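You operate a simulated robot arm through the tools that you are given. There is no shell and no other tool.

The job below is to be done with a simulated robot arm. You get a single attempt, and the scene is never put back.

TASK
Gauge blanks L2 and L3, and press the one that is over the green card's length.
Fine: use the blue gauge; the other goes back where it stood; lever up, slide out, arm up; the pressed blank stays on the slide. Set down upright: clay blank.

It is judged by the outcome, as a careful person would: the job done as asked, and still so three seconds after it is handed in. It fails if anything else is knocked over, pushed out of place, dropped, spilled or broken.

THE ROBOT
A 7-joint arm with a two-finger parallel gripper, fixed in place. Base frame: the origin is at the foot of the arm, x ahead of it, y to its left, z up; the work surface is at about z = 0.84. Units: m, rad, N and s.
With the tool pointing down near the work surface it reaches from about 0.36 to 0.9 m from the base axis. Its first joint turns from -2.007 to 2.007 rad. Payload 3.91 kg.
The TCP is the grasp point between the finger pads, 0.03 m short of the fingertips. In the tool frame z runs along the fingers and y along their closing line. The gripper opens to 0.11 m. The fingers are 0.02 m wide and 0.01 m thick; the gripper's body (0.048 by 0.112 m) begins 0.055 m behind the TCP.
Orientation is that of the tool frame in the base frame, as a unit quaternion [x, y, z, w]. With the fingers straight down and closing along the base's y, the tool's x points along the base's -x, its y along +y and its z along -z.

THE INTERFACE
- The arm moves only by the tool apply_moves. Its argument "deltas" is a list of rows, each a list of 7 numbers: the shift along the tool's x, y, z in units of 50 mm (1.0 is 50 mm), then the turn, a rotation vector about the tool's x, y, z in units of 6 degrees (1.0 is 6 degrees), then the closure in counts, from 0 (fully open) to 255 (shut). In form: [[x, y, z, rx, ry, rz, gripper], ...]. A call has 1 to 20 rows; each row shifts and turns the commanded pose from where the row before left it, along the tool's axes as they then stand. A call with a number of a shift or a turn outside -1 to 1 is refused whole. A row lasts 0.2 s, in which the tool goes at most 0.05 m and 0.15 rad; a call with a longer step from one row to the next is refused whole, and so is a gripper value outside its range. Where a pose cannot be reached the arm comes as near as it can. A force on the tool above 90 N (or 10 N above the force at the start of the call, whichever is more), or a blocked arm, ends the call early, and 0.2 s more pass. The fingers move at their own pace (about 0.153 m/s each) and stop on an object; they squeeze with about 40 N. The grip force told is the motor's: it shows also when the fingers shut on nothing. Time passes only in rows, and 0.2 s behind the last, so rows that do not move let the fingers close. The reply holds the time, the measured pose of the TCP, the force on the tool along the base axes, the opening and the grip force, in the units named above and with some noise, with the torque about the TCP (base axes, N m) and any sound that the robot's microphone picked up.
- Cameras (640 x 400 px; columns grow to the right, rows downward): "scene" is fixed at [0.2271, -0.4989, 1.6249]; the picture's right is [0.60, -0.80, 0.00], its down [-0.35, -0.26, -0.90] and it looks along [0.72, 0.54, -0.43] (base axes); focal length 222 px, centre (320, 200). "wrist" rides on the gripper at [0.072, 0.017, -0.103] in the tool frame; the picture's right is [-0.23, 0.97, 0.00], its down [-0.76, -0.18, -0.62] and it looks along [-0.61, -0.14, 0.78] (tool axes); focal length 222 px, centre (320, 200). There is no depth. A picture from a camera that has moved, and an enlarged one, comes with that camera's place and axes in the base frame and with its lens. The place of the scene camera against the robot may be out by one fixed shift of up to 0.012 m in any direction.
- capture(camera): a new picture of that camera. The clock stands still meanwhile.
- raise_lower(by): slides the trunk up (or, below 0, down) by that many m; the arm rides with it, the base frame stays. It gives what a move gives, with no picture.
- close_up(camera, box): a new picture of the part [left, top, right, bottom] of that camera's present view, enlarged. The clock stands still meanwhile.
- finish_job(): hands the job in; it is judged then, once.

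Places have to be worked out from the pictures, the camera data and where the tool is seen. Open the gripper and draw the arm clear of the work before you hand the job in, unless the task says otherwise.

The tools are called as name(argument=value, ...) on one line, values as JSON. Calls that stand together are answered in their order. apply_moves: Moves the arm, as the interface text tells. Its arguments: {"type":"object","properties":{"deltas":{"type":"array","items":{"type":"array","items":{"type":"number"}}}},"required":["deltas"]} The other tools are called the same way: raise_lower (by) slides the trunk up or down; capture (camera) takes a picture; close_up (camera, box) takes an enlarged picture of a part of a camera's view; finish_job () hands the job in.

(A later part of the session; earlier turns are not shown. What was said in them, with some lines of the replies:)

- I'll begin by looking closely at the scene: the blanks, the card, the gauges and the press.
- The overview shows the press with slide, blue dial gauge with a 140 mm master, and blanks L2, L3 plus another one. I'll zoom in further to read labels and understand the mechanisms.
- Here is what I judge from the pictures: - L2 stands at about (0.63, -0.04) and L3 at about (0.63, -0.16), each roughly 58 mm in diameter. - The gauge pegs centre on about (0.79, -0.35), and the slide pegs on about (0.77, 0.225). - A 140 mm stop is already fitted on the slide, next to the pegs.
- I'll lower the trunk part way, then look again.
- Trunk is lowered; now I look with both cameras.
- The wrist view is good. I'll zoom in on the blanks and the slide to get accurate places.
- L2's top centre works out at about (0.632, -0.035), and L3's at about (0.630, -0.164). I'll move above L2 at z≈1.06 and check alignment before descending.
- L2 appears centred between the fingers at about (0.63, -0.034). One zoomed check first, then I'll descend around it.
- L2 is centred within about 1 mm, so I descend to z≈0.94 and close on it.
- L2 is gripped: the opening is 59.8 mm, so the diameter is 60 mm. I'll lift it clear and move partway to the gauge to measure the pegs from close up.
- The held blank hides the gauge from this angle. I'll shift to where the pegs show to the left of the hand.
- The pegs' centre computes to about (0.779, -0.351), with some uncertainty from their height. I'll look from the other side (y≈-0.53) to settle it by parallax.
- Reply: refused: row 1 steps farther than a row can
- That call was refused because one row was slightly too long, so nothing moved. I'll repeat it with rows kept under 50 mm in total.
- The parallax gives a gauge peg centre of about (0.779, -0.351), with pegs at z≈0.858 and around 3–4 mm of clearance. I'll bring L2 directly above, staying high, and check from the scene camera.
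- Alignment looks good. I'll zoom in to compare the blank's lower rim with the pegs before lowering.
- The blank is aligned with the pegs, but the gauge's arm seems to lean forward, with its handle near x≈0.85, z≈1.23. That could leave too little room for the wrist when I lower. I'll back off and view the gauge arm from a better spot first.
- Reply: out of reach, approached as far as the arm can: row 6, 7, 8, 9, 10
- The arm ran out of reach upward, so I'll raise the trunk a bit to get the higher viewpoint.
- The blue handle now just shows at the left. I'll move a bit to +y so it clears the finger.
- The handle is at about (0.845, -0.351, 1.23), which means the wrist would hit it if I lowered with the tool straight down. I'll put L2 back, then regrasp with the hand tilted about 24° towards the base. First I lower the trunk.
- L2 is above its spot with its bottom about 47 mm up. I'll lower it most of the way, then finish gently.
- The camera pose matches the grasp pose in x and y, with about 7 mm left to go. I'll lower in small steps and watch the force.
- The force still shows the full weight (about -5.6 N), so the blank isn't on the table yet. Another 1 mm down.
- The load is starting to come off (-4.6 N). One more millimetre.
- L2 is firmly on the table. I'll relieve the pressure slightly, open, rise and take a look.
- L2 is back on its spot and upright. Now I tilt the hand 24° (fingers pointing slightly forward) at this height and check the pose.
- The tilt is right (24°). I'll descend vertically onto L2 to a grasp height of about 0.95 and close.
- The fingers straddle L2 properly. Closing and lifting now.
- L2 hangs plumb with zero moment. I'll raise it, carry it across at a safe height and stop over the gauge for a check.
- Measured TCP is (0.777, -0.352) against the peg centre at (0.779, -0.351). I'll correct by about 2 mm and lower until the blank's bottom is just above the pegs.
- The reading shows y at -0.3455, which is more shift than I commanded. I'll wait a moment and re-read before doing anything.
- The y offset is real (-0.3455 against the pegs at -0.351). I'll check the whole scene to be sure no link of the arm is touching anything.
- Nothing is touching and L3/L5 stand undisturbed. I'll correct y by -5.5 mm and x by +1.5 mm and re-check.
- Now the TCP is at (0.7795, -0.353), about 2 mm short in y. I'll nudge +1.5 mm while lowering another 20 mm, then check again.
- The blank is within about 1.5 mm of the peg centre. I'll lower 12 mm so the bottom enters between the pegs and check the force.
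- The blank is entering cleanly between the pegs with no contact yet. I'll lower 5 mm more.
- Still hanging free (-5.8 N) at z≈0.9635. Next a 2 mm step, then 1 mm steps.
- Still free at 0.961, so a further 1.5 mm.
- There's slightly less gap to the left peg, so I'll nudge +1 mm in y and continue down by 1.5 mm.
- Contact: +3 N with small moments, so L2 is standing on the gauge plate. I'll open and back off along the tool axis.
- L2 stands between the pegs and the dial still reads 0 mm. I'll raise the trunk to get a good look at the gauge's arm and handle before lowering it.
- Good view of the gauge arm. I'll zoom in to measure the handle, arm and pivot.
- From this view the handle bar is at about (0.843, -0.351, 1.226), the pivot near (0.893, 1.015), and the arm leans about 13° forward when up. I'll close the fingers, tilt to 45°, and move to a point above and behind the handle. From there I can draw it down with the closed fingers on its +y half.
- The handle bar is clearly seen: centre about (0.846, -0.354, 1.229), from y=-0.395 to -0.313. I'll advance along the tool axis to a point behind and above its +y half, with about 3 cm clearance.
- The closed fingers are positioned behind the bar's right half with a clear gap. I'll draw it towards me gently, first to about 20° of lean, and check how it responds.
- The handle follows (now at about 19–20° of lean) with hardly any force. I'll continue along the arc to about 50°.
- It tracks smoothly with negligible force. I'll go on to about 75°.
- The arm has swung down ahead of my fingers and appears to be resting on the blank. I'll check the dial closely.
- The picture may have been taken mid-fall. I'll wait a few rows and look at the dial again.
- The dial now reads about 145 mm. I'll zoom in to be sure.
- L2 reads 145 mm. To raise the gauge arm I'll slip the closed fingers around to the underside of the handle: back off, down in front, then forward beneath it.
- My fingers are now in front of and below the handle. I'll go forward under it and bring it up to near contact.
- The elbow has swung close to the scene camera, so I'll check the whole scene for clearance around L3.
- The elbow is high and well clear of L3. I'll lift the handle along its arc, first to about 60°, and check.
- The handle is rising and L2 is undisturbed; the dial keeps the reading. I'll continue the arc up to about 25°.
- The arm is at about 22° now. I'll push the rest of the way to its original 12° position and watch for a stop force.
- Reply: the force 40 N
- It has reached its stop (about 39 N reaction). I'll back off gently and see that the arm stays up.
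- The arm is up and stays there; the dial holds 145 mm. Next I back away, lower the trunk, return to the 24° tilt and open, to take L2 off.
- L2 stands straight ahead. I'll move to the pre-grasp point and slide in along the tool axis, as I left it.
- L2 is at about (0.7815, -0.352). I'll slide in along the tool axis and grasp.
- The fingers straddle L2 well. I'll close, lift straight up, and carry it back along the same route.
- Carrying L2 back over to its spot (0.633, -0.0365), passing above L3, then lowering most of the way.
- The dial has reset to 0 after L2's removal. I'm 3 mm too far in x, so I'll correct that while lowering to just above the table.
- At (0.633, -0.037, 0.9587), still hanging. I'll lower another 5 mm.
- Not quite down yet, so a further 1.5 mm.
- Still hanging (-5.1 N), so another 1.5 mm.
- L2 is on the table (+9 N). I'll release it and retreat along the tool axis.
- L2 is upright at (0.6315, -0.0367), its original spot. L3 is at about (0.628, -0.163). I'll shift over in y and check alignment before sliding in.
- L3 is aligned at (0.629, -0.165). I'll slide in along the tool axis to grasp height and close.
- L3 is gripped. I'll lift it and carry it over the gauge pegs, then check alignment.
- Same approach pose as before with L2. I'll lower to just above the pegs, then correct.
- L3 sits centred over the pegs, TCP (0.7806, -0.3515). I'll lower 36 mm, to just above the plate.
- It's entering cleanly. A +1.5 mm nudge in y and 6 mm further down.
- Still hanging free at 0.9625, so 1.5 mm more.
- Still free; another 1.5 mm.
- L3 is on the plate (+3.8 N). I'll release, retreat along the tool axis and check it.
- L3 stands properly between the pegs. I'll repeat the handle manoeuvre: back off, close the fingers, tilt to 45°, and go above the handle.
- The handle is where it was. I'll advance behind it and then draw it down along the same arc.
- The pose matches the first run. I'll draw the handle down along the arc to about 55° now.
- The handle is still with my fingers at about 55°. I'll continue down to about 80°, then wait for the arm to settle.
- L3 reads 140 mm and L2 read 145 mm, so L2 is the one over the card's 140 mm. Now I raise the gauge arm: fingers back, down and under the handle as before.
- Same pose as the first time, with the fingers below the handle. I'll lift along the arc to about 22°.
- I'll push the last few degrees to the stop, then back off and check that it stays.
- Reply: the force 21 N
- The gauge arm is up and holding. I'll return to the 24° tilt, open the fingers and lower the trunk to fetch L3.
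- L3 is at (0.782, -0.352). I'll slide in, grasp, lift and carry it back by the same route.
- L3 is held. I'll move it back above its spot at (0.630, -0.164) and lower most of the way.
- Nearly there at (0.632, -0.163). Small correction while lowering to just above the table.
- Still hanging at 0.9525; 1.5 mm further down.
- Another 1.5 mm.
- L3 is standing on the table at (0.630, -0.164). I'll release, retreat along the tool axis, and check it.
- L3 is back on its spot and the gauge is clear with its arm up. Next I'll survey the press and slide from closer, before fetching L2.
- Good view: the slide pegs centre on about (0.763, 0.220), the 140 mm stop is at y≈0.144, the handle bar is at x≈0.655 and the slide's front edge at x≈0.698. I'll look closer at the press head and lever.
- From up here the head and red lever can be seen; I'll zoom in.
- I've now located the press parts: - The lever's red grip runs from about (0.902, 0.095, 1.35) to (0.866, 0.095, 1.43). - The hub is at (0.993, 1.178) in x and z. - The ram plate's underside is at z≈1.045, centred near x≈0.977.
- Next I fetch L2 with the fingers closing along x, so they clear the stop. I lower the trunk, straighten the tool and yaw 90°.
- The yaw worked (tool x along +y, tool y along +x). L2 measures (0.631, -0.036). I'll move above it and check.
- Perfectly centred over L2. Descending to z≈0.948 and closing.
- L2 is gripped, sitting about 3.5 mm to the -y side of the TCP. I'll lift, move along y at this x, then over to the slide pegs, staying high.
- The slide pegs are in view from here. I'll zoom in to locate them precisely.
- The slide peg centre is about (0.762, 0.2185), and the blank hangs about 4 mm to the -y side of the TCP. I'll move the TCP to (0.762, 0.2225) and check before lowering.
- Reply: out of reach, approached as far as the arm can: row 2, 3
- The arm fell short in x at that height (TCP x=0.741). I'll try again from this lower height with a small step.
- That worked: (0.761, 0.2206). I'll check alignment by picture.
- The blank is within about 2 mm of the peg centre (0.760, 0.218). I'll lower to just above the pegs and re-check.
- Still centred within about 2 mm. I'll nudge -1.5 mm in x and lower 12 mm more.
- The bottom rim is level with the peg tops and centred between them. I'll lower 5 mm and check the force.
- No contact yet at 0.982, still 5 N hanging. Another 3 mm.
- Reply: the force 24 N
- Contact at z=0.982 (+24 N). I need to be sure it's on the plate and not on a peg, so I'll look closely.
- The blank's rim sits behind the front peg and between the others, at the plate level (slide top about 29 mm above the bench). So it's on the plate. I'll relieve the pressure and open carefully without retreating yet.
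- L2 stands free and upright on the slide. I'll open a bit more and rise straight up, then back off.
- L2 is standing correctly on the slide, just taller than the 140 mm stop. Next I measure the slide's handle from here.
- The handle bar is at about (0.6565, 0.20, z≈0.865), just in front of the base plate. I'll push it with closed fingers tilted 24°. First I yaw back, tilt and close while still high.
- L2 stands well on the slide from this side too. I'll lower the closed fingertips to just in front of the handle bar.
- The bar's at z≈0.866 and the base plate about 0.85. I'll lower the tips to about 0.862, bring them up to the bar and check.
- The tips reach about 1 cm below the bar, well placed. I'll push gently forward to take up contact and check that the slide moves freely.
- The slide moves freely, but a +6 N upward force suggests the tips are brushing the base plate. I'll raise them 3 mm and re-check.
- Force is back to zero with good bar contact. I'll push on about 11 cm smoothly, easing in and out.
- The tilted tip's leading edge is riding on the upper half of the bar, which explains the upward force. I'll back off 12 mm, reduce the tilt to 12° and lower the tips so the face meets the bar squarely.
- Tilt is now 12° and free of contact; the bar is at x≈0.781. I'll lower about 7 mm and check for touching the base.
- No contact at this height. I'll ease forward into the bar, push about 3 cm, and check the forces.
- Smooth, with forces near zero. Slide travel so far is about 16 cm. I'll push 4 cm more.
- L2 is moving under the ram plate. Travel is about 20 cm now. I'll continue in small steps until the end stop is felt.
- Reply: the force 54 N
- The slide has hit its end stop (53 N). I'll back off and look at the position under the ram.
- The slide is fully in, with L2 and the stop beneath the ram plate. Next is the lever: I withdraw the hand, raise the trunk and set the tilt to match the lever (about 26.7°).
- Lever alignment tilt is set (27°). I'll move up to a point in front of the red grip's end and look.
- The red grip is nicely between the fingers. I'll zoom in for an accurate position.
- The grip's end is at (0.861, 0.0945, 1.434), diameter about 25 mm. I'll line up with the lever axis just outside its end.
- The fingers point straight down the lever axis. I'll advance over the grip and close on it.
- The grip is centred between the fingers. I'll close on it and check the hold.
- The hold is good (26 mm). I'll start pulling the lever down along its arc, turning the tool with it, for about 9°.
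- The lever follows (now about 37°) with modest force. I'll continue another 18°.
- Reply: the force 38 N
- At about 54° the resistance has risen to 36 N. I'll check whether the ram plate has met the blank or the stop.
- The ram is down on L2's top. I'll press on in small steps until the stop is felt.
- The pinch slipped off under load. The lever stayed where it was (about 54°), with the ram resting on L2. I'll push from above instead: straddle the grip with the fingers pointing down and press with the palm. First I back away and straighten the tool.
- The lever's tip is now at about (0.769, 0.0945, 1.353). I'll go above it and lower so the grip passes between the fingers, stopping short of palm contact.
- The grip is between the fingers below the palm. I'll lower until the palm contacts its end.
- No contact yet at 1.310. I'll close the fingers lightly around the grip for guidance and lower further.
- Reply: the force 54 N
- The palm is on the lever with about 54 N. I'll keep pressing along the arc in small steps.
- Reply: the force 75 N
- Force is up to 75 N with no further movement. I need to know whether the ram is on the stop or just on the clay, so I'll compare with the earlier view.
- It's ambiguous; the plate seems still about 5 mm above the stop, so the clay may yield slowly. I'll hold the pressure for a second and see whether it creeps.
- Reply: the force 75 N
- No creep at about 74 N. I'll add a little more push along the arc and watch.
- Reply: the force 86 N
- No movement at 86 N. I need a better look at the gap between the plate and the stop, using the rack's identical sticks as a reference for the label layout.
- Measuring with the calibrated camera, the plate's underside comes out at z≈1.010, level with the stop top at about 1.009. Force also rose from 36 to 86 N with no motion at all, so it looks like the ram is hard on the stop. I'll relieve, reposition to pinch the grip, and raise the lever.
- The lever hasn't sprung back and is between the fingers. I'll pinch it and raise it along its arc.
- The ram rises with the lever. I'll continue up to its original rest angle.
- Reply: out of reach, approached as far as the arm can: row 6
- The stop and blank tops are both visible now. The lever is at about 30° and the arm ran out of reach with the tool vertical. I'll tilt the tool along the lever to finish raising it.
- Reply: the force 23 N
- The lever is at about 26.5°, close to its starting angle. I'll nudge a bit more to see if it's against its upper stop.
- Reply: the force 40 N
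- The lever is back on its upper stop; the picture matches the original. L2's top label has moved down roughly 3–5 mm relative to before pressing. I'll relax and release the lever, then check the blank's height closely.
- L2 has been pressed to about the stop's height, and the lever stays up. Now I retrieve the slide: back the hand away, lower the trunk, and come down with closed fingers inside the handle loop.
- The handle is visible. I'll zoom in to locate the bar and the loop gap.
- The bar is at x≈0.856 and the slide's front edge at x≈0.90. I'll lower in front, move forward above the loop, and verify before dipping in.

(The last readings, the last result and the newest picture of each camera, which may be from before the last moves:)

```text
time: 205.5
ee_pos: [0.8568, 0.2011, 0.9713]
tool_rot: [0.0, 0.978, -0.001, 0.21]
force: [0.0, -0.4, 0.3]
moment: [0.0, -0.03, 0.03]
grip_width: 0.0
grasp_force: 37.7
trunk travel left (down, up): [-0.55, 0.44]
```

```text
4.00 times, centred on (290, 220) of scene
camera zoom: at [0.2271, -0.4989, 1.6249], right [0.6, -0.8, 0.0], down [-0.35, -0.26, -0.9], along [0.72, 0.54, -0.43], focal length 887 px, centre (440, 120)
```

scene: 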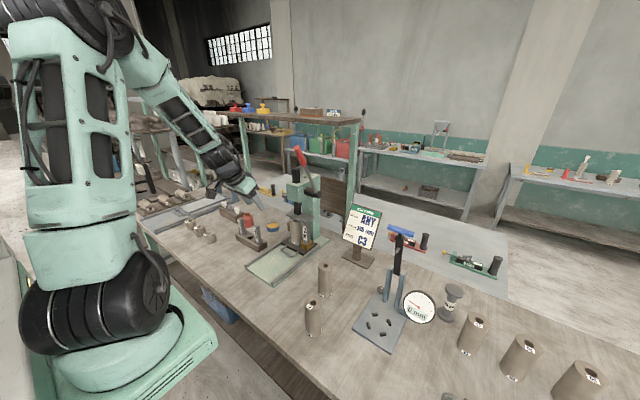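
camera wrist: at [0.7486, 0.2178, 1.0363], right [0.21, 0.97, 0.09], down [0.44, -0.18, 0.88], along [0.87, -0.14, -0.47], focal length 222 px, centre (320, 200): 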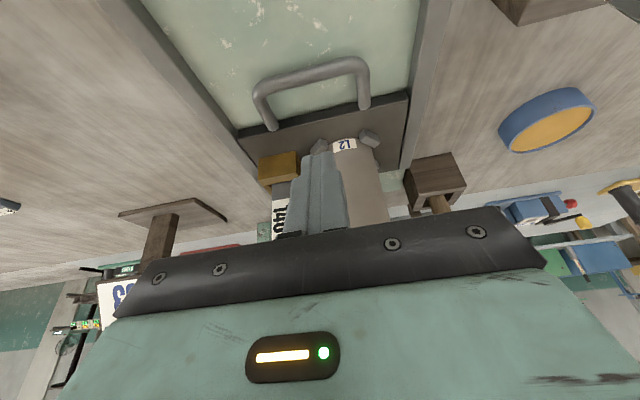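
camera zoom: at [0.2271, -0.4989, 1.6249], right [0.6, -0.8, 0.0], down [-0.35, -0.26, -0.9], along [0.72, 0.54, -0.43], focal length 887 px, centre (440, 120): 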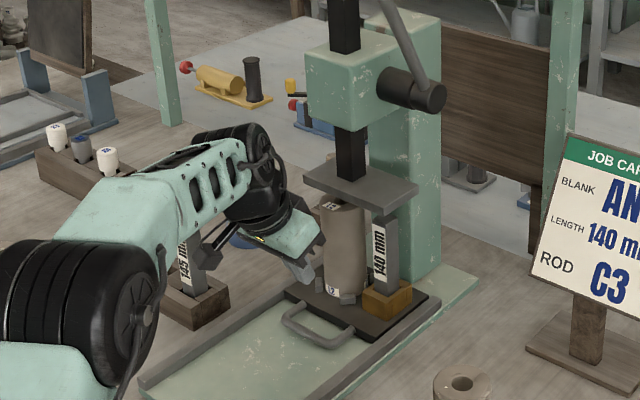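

The bar is at x≈0.857 and the slide edge ≈0.898. I'll shift forward 14 mm so the tips sit over the gap, then dip partway and check.

apply_moves(deltas=[[-0.25, 0, 0.111, 0, 0, 0, 255], [0.222, 0, 0.5, 0, 0, 0, 255], [0.222, 0, 0.5, 0, 0, 0, 255], [0, 0, 0, 0, 0, 0, 255]])

close_up(camera="wrist", box=[230, 40, 400, 200])

close_up(camera="scene", box=[270, 220, 320, 265])

```text
time: 206.5
ee_pos: [0.8705, 0.2003, 0.9154]
tool_rot: [0.0, 0.978, -0.001, 0.209]
force: [-0.7, -0.2, -0.9]
moment: [0.03, 0.03, 0.0]
grip_width: 0.0
grasp_force: 37.7
trunk travel left (down, up): [-0.55, 0.44]
```

```text
2.50 times, centred on (315, 120) of wrist
camera zoom: at [0.7626, 0.2177, 0.9811], right [0.21, 0.97, 0.09], down [0.44, -0.18, 0.88], along [0.87, -0.14, -0.47], focal length 555 px, centre (332, 400)
```

zoom: 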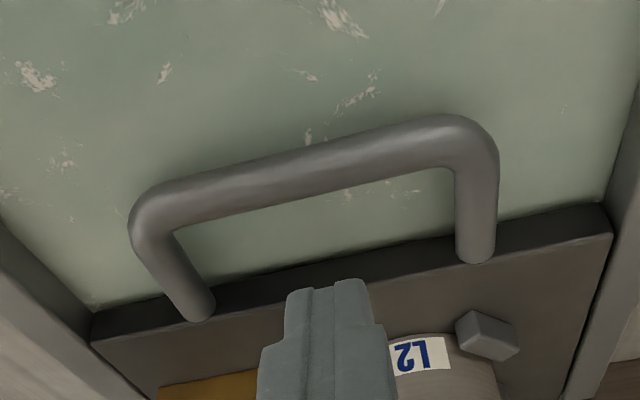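

```text
8.89 times, centred on (295, 242) of scene
camera zoom: at [0.2271, -0.4989, 1.6249], right [0.6, -0.8, 0.0], down [-0.35, -0.26, -0.9], along [0.72, 0.54, -0.43], focal length 1971 px, centre (542, -178)
```

zoom: 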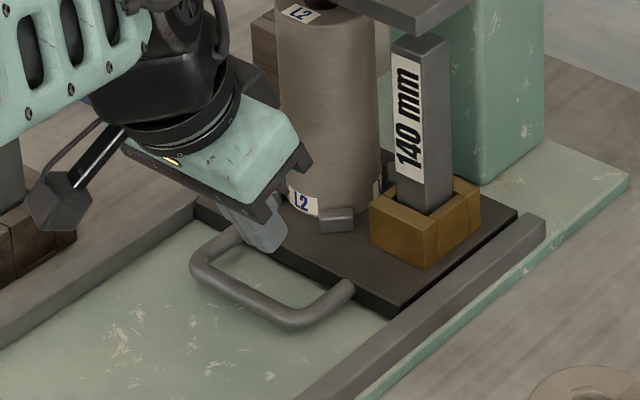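

The tips are centred over the gap (bar inner edge ≈0.862, slide edge ≈0.902). I'll dip 26 mm into the loop.

apply_moves(deltas=[[0.107, 0, 0.24, 0, 0, 0, 255], [0.1, 0, 0.225, 0, 0, 0, 255], [0, 0, 0, 0, 0, 0, 255]])

close_up(camera="wrist", box=[230, 60, 400, 220])

close_up(camera="scene", box=[270, 220, 320, 265])

```text
time: 207.3
ee_pos: [0.8715, 0.2007, 0.8906]
tool_rot: [0.0, 0.978, 0.0, 0.21]
force: [0.0, -0.2, 0.4]
moment: [-0.01, -0.01, 0.03]
grip_width: 0.0
grasp_force: 37.6
trunk travel left (down, up): [-0.55, 0.44]
```

```text
2.50 times, centred on (315, 140) of wrist
camera zoom: at [0.7632, 0.2178, 0.9558], right [0.21, 0.97, 0.09], down [0.44, -0.18, 0.88], along [0.87, -0.14, -0.47], focal length 555 px, centre (332, 350)
```

zoom: 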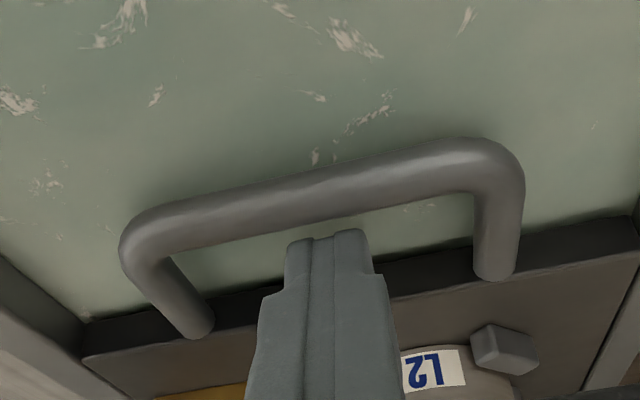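

```text
8.89 times, centred on (295, 242) of scene
camera zoom: at [0.2271, -0.4989, 1.6249], right [0.6, -0.8, 0.0], down [-0.35, -0.26, -0.9], along [0.72, 0.54, -0.43], focal length 1971 px, centre (542, -178)
```

zoom: 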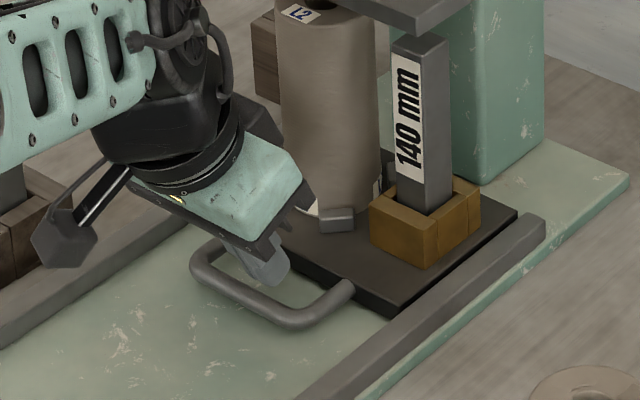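

The tips are inside the loop. I'll pull back gently, checking that the slide follows.

apply_moves(deltas=[[0.09, 0, -0.04, 0, 0, 0, 255], [0.11, 0, -0.05, 0, 0, 0, 255], [0.146, 0, -0.065, 0, 0, 0, 255], [0.18, 0, -0.08, 0, 0, 0, 255], [0.18, 0, -0.08, 0, 0, 0, 255], [0.11, 0, -0.05, 0, 0, 0, 255], [0, 0, 0, 0, 0, 0, 255]])

close_up(camera="wrist", box=[230, 60, 400, 220])

close_up(camera="scene", box=[260, 200, 330, 275])

```text
time: 208.9
ee_pos: [0.8259, 0.2019, 0.8884]
tool_rot: [0.001, 0.978, 0.0, 0.209]
force: [-0.7, 0.6, 0.6]
moment: [-0.01, -0.02, -0.01]
grip_width: 0.0001
grasp_force: 37.7
trunk travel left (down, up): [-0.55, 0.44]
```

```text
2.50 times, centred on (315, 140) of wrist
camera zoom: at [0.7174, 0.2185, 0.9548], right [0.21, 0.97, 0.09], down [0.44, -0.18, 0.88], along [0.87, -0.14, -0.47], focal length 555 px, centre (332, 350)
```

zoom: 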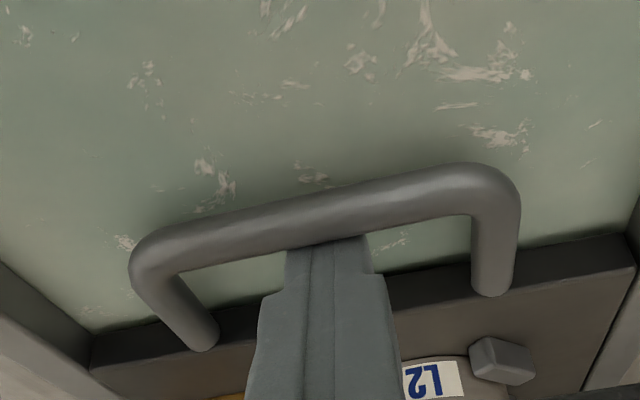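

```text
5.33 times, centred on (295, 238) of scene
camera zoom: at [0.2271, -0.4989, 1.6249], right [0.6, -0.8, 0.0], down [-0.35, -0.26, -0.9], along [0.72, 0.54, -0.43], focal length 1182 px, centre (453, 0)
```

zoom: 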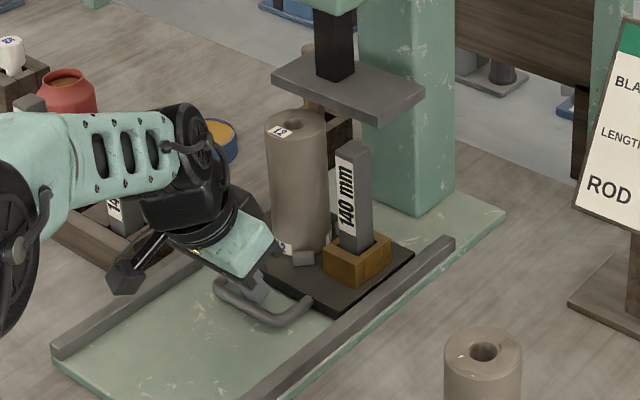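

The slide follows smoothly with L2 upright. I'll keep pulling most of the way out.

apply_moves(deltas=[[0.11, 0, -0.049, 0, 0, 0, 255], [0.18, 0, -0.08, 0, 0, 0, 255], [0.24, 0, -0.107, 0, 0, 0, 255], [0.274, 0, -0.122, 0, 0, 0, 255], [0.274, 0, -0.122, 0, 0, 0, 255], [0.274, 0, -0.122, 0, 0, 0, 255], [0.274, 0, -0.122, 0, 0, 0, 255], [0.274, 0, -0.122, 0, 0, 0, 255], [0.24, 0, -0.107, 0, 0, 0, 255], [0.18, 0, -0.08, 0, 0, 0, 255], [0.11, 0, -0.049, 0, 0, 0, 255], [0, 0, 0, 0, 0, 0, 255]])

capture(camera="wrist")

close_up(camera="scene", box=[230, 200, 330, 290])

```text
time: 211.5
ee_pos: [0.6942, 0.2016, 0.8905]
tool_rot: [0.0, 0.978, 0.0, 0.21]
force: [1.5, -0.1, 0.8]
moment: [-0.01, -0.05, -0.02]
grip_width: 0.0
grasp_force: 38.1
trunk travel left (down, up): [-0.55, 0.44]
```

```text
taken
camera wrist: at [0.5867, 0.2187, 0.955], right [0.21, 0.97, 0.09], down [0.44, -0.18, 0.88], along [0.87, -0.14, -0.47], focal length 222 px, centre (320, 200)
```

wrist: 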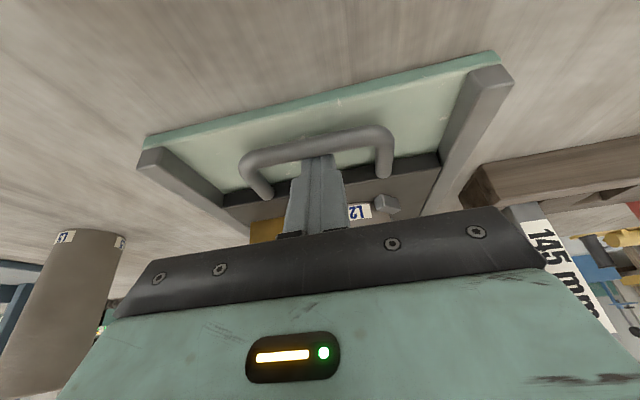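

```text
4.44 times, centred on (280, 245) of scene
camera zoom: at [0.2271, -0.4989, 1.6249], right [0.6, -0.8, 0.0], down [-0.35, -0.26, -0.9], along [0.72, 0.54, -0.43], focal length 985 px, centre (498, 0)
```

zoom: 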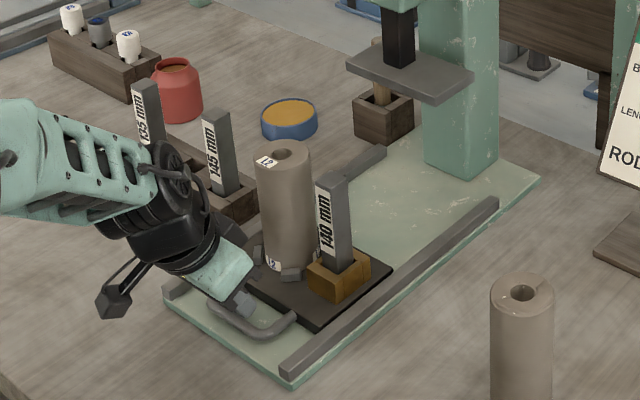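

About 3 cm remain to the original out position. I'll ease it the rest of the way.

apply_moves(deltas=[[0.11, 0, -0.049, 0, 0, 0, 255], [0.15, 0, -0.067, 0, 0, 0, 255], [0.15, 0, -0.067, 0, 0, 0, 255], [0.1, 0, -0.045, 0, 0, 0, 255], [0, 0, 0, 0, 0, 0, 255]])

close_up(camera="scene", box=[245, 250, 300, 290])

capture(camera="wrist")

```text
time: 212.7
ee_pos: [0.665, 0.2033, 0.8884]
tool_rot: [0.001, 0.978, 0.0, 0.209]
force: [0.1, 0.3, 0.5]
moment: [-0.02, 0.02, 0.0]
grip_width: 0.0001
grasp_force: 37.6
trunk travel left (down, up): [-0.55, 0.44]
```

```text
10.00 times, centred on (272, 270) of scene
camera zoom: at [0.2271, -0.4989, 1.6249], right [0.6, -0.8, 0.0], down [-0.35, -0.26, -0.9], along [0.72, 0.54, -0.43], focal length 2217 px, centre (795, -500)
```

zoom: 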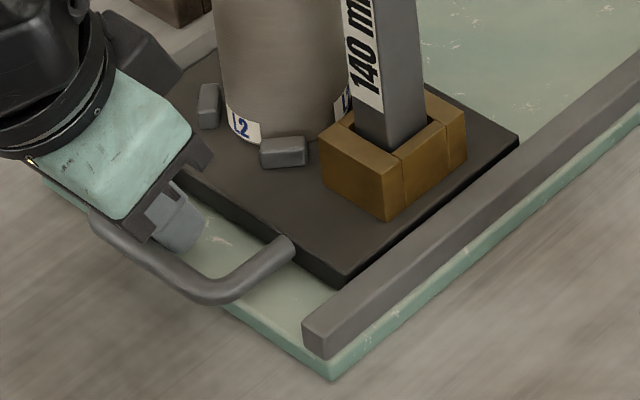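

```text
taken
camera wrist: at [0.5575, 0.2189, 0.9541], right [0.21, 0.97, 0.09], down [0.44, -0.18, 0.88], along [0.87, -0.14, -0.47], focal length 222 px, centre (320, 200)
```

wrist: 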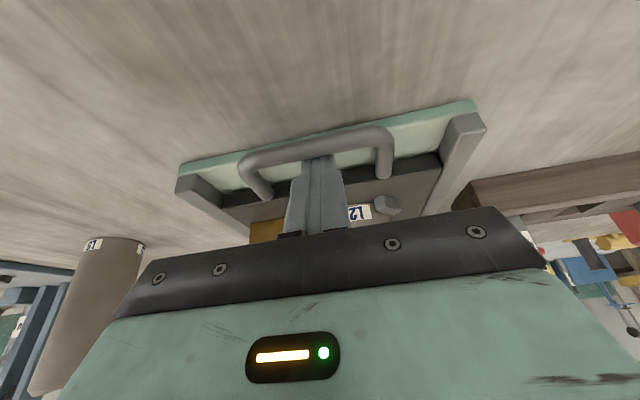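

The slide is back exactly where it was, matching the earlier picture to the pixel, and L2 stands on it. I'll lift the fingers out of the loop and check L2 against the stop.

apply_moves(deltas=[[-0.07, 0, 0.03, 0, 0, 0, 255], [-0.12, 0, -0.27, 0, 0, 0, 255], [-0.36, 0, -0.8, 0, 0, 0, 255], [-0.2, 0, -0.46, 0, 0, 0, 255], [0.7, 0, -0.3, 0, 0, 0, 255], [0.7, 0, -0.3, 0, 0, 0, 255], [0, 0, 0, 0, 0, 0, 255]])

capture(camera="wrist")

close_up(camera="wrist", box=[240, 60, 400, 220])

close_up(camera="scene", box=[245, 220, 315, 290])

```text
time: 214.3
ee_pos: [0.5938, 0.1992, 0.9701]
tool_rot: [0.0, 0.978, 0.0, 0.209]
force: [0.9, 1.3, 0.4]
moment: [0.02, 0.0, 0.01]
grip_width: 0.0
grasp_force: 37.9
trunk travel left (down, up): [-0.55, 0.44]
```

```text
taken
camera wrist: at [0.4852, 0.2164, 1.035], right [0.21, 0.97, 0.09], down [0.44, -0.18, 0.88], along [0.87, -0.14, -0.47], focal length 222 px, centre (320, 200)
```

wrist: 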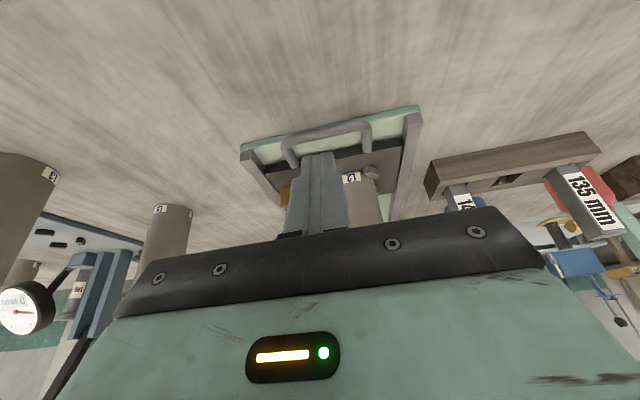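

```text
2.50 times, centred on (320, 140) of wrist
camera zoom: at [0.4852, 0.2164, 1.035], right [0.21, 0.97, 0.09], down [0.44, -0.18, 0.88], along [0.87, -0.14, -0.47], focal length 555 px, centre (320, 350)
```

zoom: 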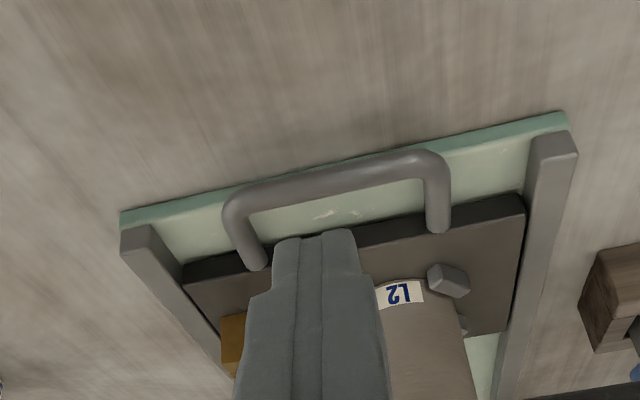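

```text
5.71 times, centred on (280, 255) of scene
camera zoom: at [0.2271, -0.4989, 1.6249], right [0.6, -0.8, 0.0], down [-0.35, -0.26, -0.9], along [0.72, 0.54, -0.43], focal length 1267 px, centre (549, -114)
```

zoom: 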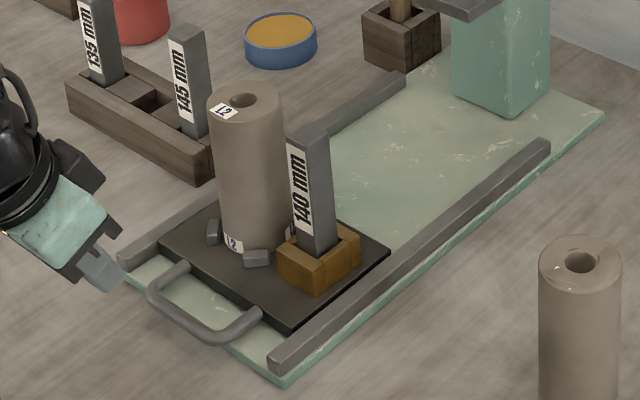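

Comparing with the picture before pressing, L2's top has dropped about 4.5–5 mm, so it's pressed down to the 140 mm stop. Now I open the gripper, draw the arm clear and raise it, then make a final check.

apply_moves(deltas=[[-0.36, 0, -0.8, 0, 0, 0, 0], [-0.36, 0, -0.8, 0, 0, 0, 0], [-0.2, 0, -0.5, 0, 1, 0, 0], [0, 0, 0, 0, 1, 0, 0], [0, 0, 0, 0, 1, 0, 0], [0, 0, 0, 0, 1, 0, 0], [0.5, -0.7, 0, 0, 0, 0, 0], [0.3, -0.8, 0, 0, 0, 0, 0], [0, 0, 0, 0, 0, 0, 0]])

raise_lower(by=0.4)

capture(camera="scene")

capture(camera="wrist")

```text
time: 216.3
ee_pos: [0.5527, 0.1261, 1.0859]
tool_rot: [0.0, 1.0, 0.0, 0.0]
force: [1.0, 0.1, 0.4]
moment: [0.02, 0.01, 0.0]
grip_width: 0.1102
grasp_force: 0.0
trunk travel left (down, up): [-0.55, 0.44]
```

```text
time: 220.1
ee_pos: [0.5526, 0.1259, 1.485]
tool_rot: [0.0, 1.0, 0.0, 0.002]
force: [-0.5, 0.2, -0.6]
moment: [0.0, -0.01, 0.01]
grip_width: 0.1101
grasp_force: 0.0
trunk travel left (down, up): [-0.95, 0.04]
```

```text
taken
```

scene: 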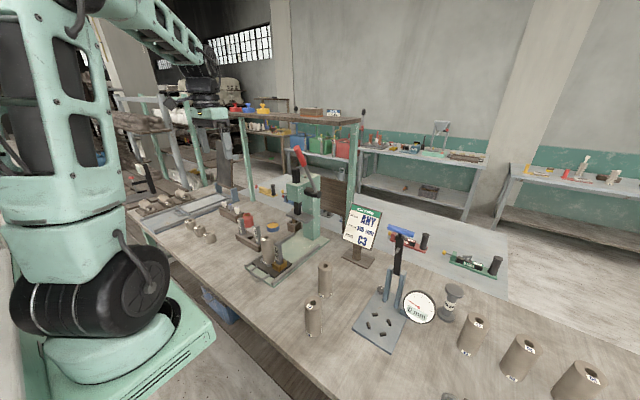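

```text
taken
camera wrist: at [0.4799, 0.1421, 1.5892], right [0.23, 0.97, 0.0], down [0.76, -0.18, 0.63], along [0.61, -0.14, -0.78], focal length 222 px, centre (320, 200)
```

wrist: 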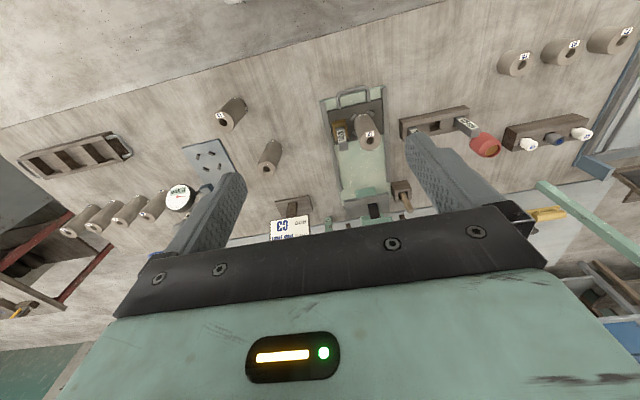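

Everything looks in order. A last close check of L3's place, the gauge arm and the press before handing in.

close_up(camera="scene", box=[270, 255, 345, 345])

close_up(camera="scene", box=[340, 200, 520, 360])

close_up(camera="scene", box=[220, 130, 350, 290])

```text
4.44 times, centred on (308, 300) of scene
camera zoom: at [0.2271, -0.4989, 1.6249], right [0.6, -0.8, 0.0], down [-0.35, -0.26, -0.9], along [0.72, 0.54, -0.43], focal length 985 px, centre (376, -244)
```

zoom: 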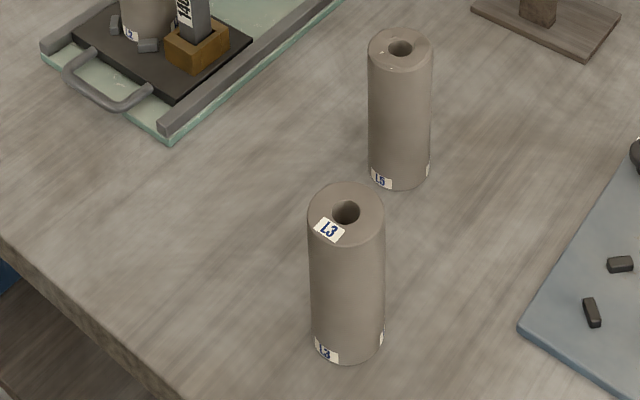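

```text
2.50 times, centred on (430, 280) of scene
camera zoom: at [0.2271, -0.4989, 1.6249], right [0.6, -0.8, 0.0], down [-0.35, -0.26, -0.9], along [0.72, 0.54, -0.43], focal length 554 px, centre (45, 0)
```

zoom: 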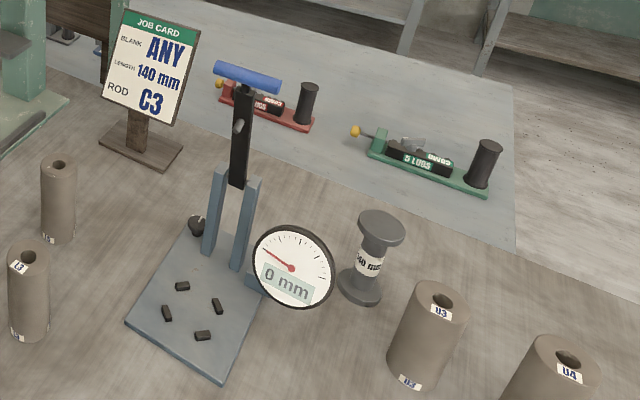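

```text
2.50 times, centred on (285, 210) of scene
camera zoom: at [0.2271, -0.4989, 1.6249], right [0.6, -0.8, 0.0], down [-0.35, -0.26, -0.9], along [0.72, 0.54, -0.43], focal length 554 px, centre (408, 175)
```

zoom: 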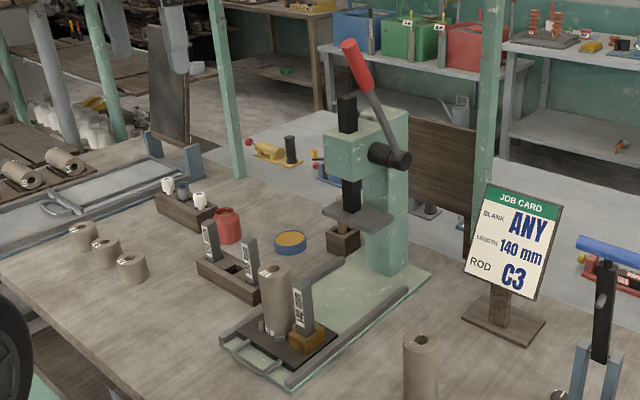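

All checks pass:
- **L3:** it stands upright on its original spot, within 1–2 mm.
- **L2:** it's pressed and standing on the slide, which is out.
- **Press and gauge:** the press lever and the gauge arm are both up, and the dial reads 0.
- **Robot arm:** the gripper is open and the arm is clear.

I'm handing the job in.

finish_job()

```text
The job is handed in.
```

The job is handed in. L2 gauged 145 mm and L3 gauged 140 mm on the blue gauge, so L2 was the one over the green card's 140 mm, and I pressed it.

- **L2:** It is upright on the slide, pressed down to the 140 mm stop. In the pictures its top dropped about 4.5–5 mm. I did not gauge it again, since it had to stay on the slide.
- **L3:** It is back upright where it stood, within 1–2 mm.
- **Press and gauge:** The lever is up, the slide is out and the gauge arm is up. The dial reads 0.
- **Slip during pressing:** The gripper slid off the lever once under load. The lever stayed put, so I finished the stroke by pushing down on it.
- **Gauge accuracy:** I did not check the gauge against its 140 mm master. L2 is the longer of the two, so it is the one over 140 mm even if the gauge reads slightly off.

The last pictures show nothing else knocked over or moved.
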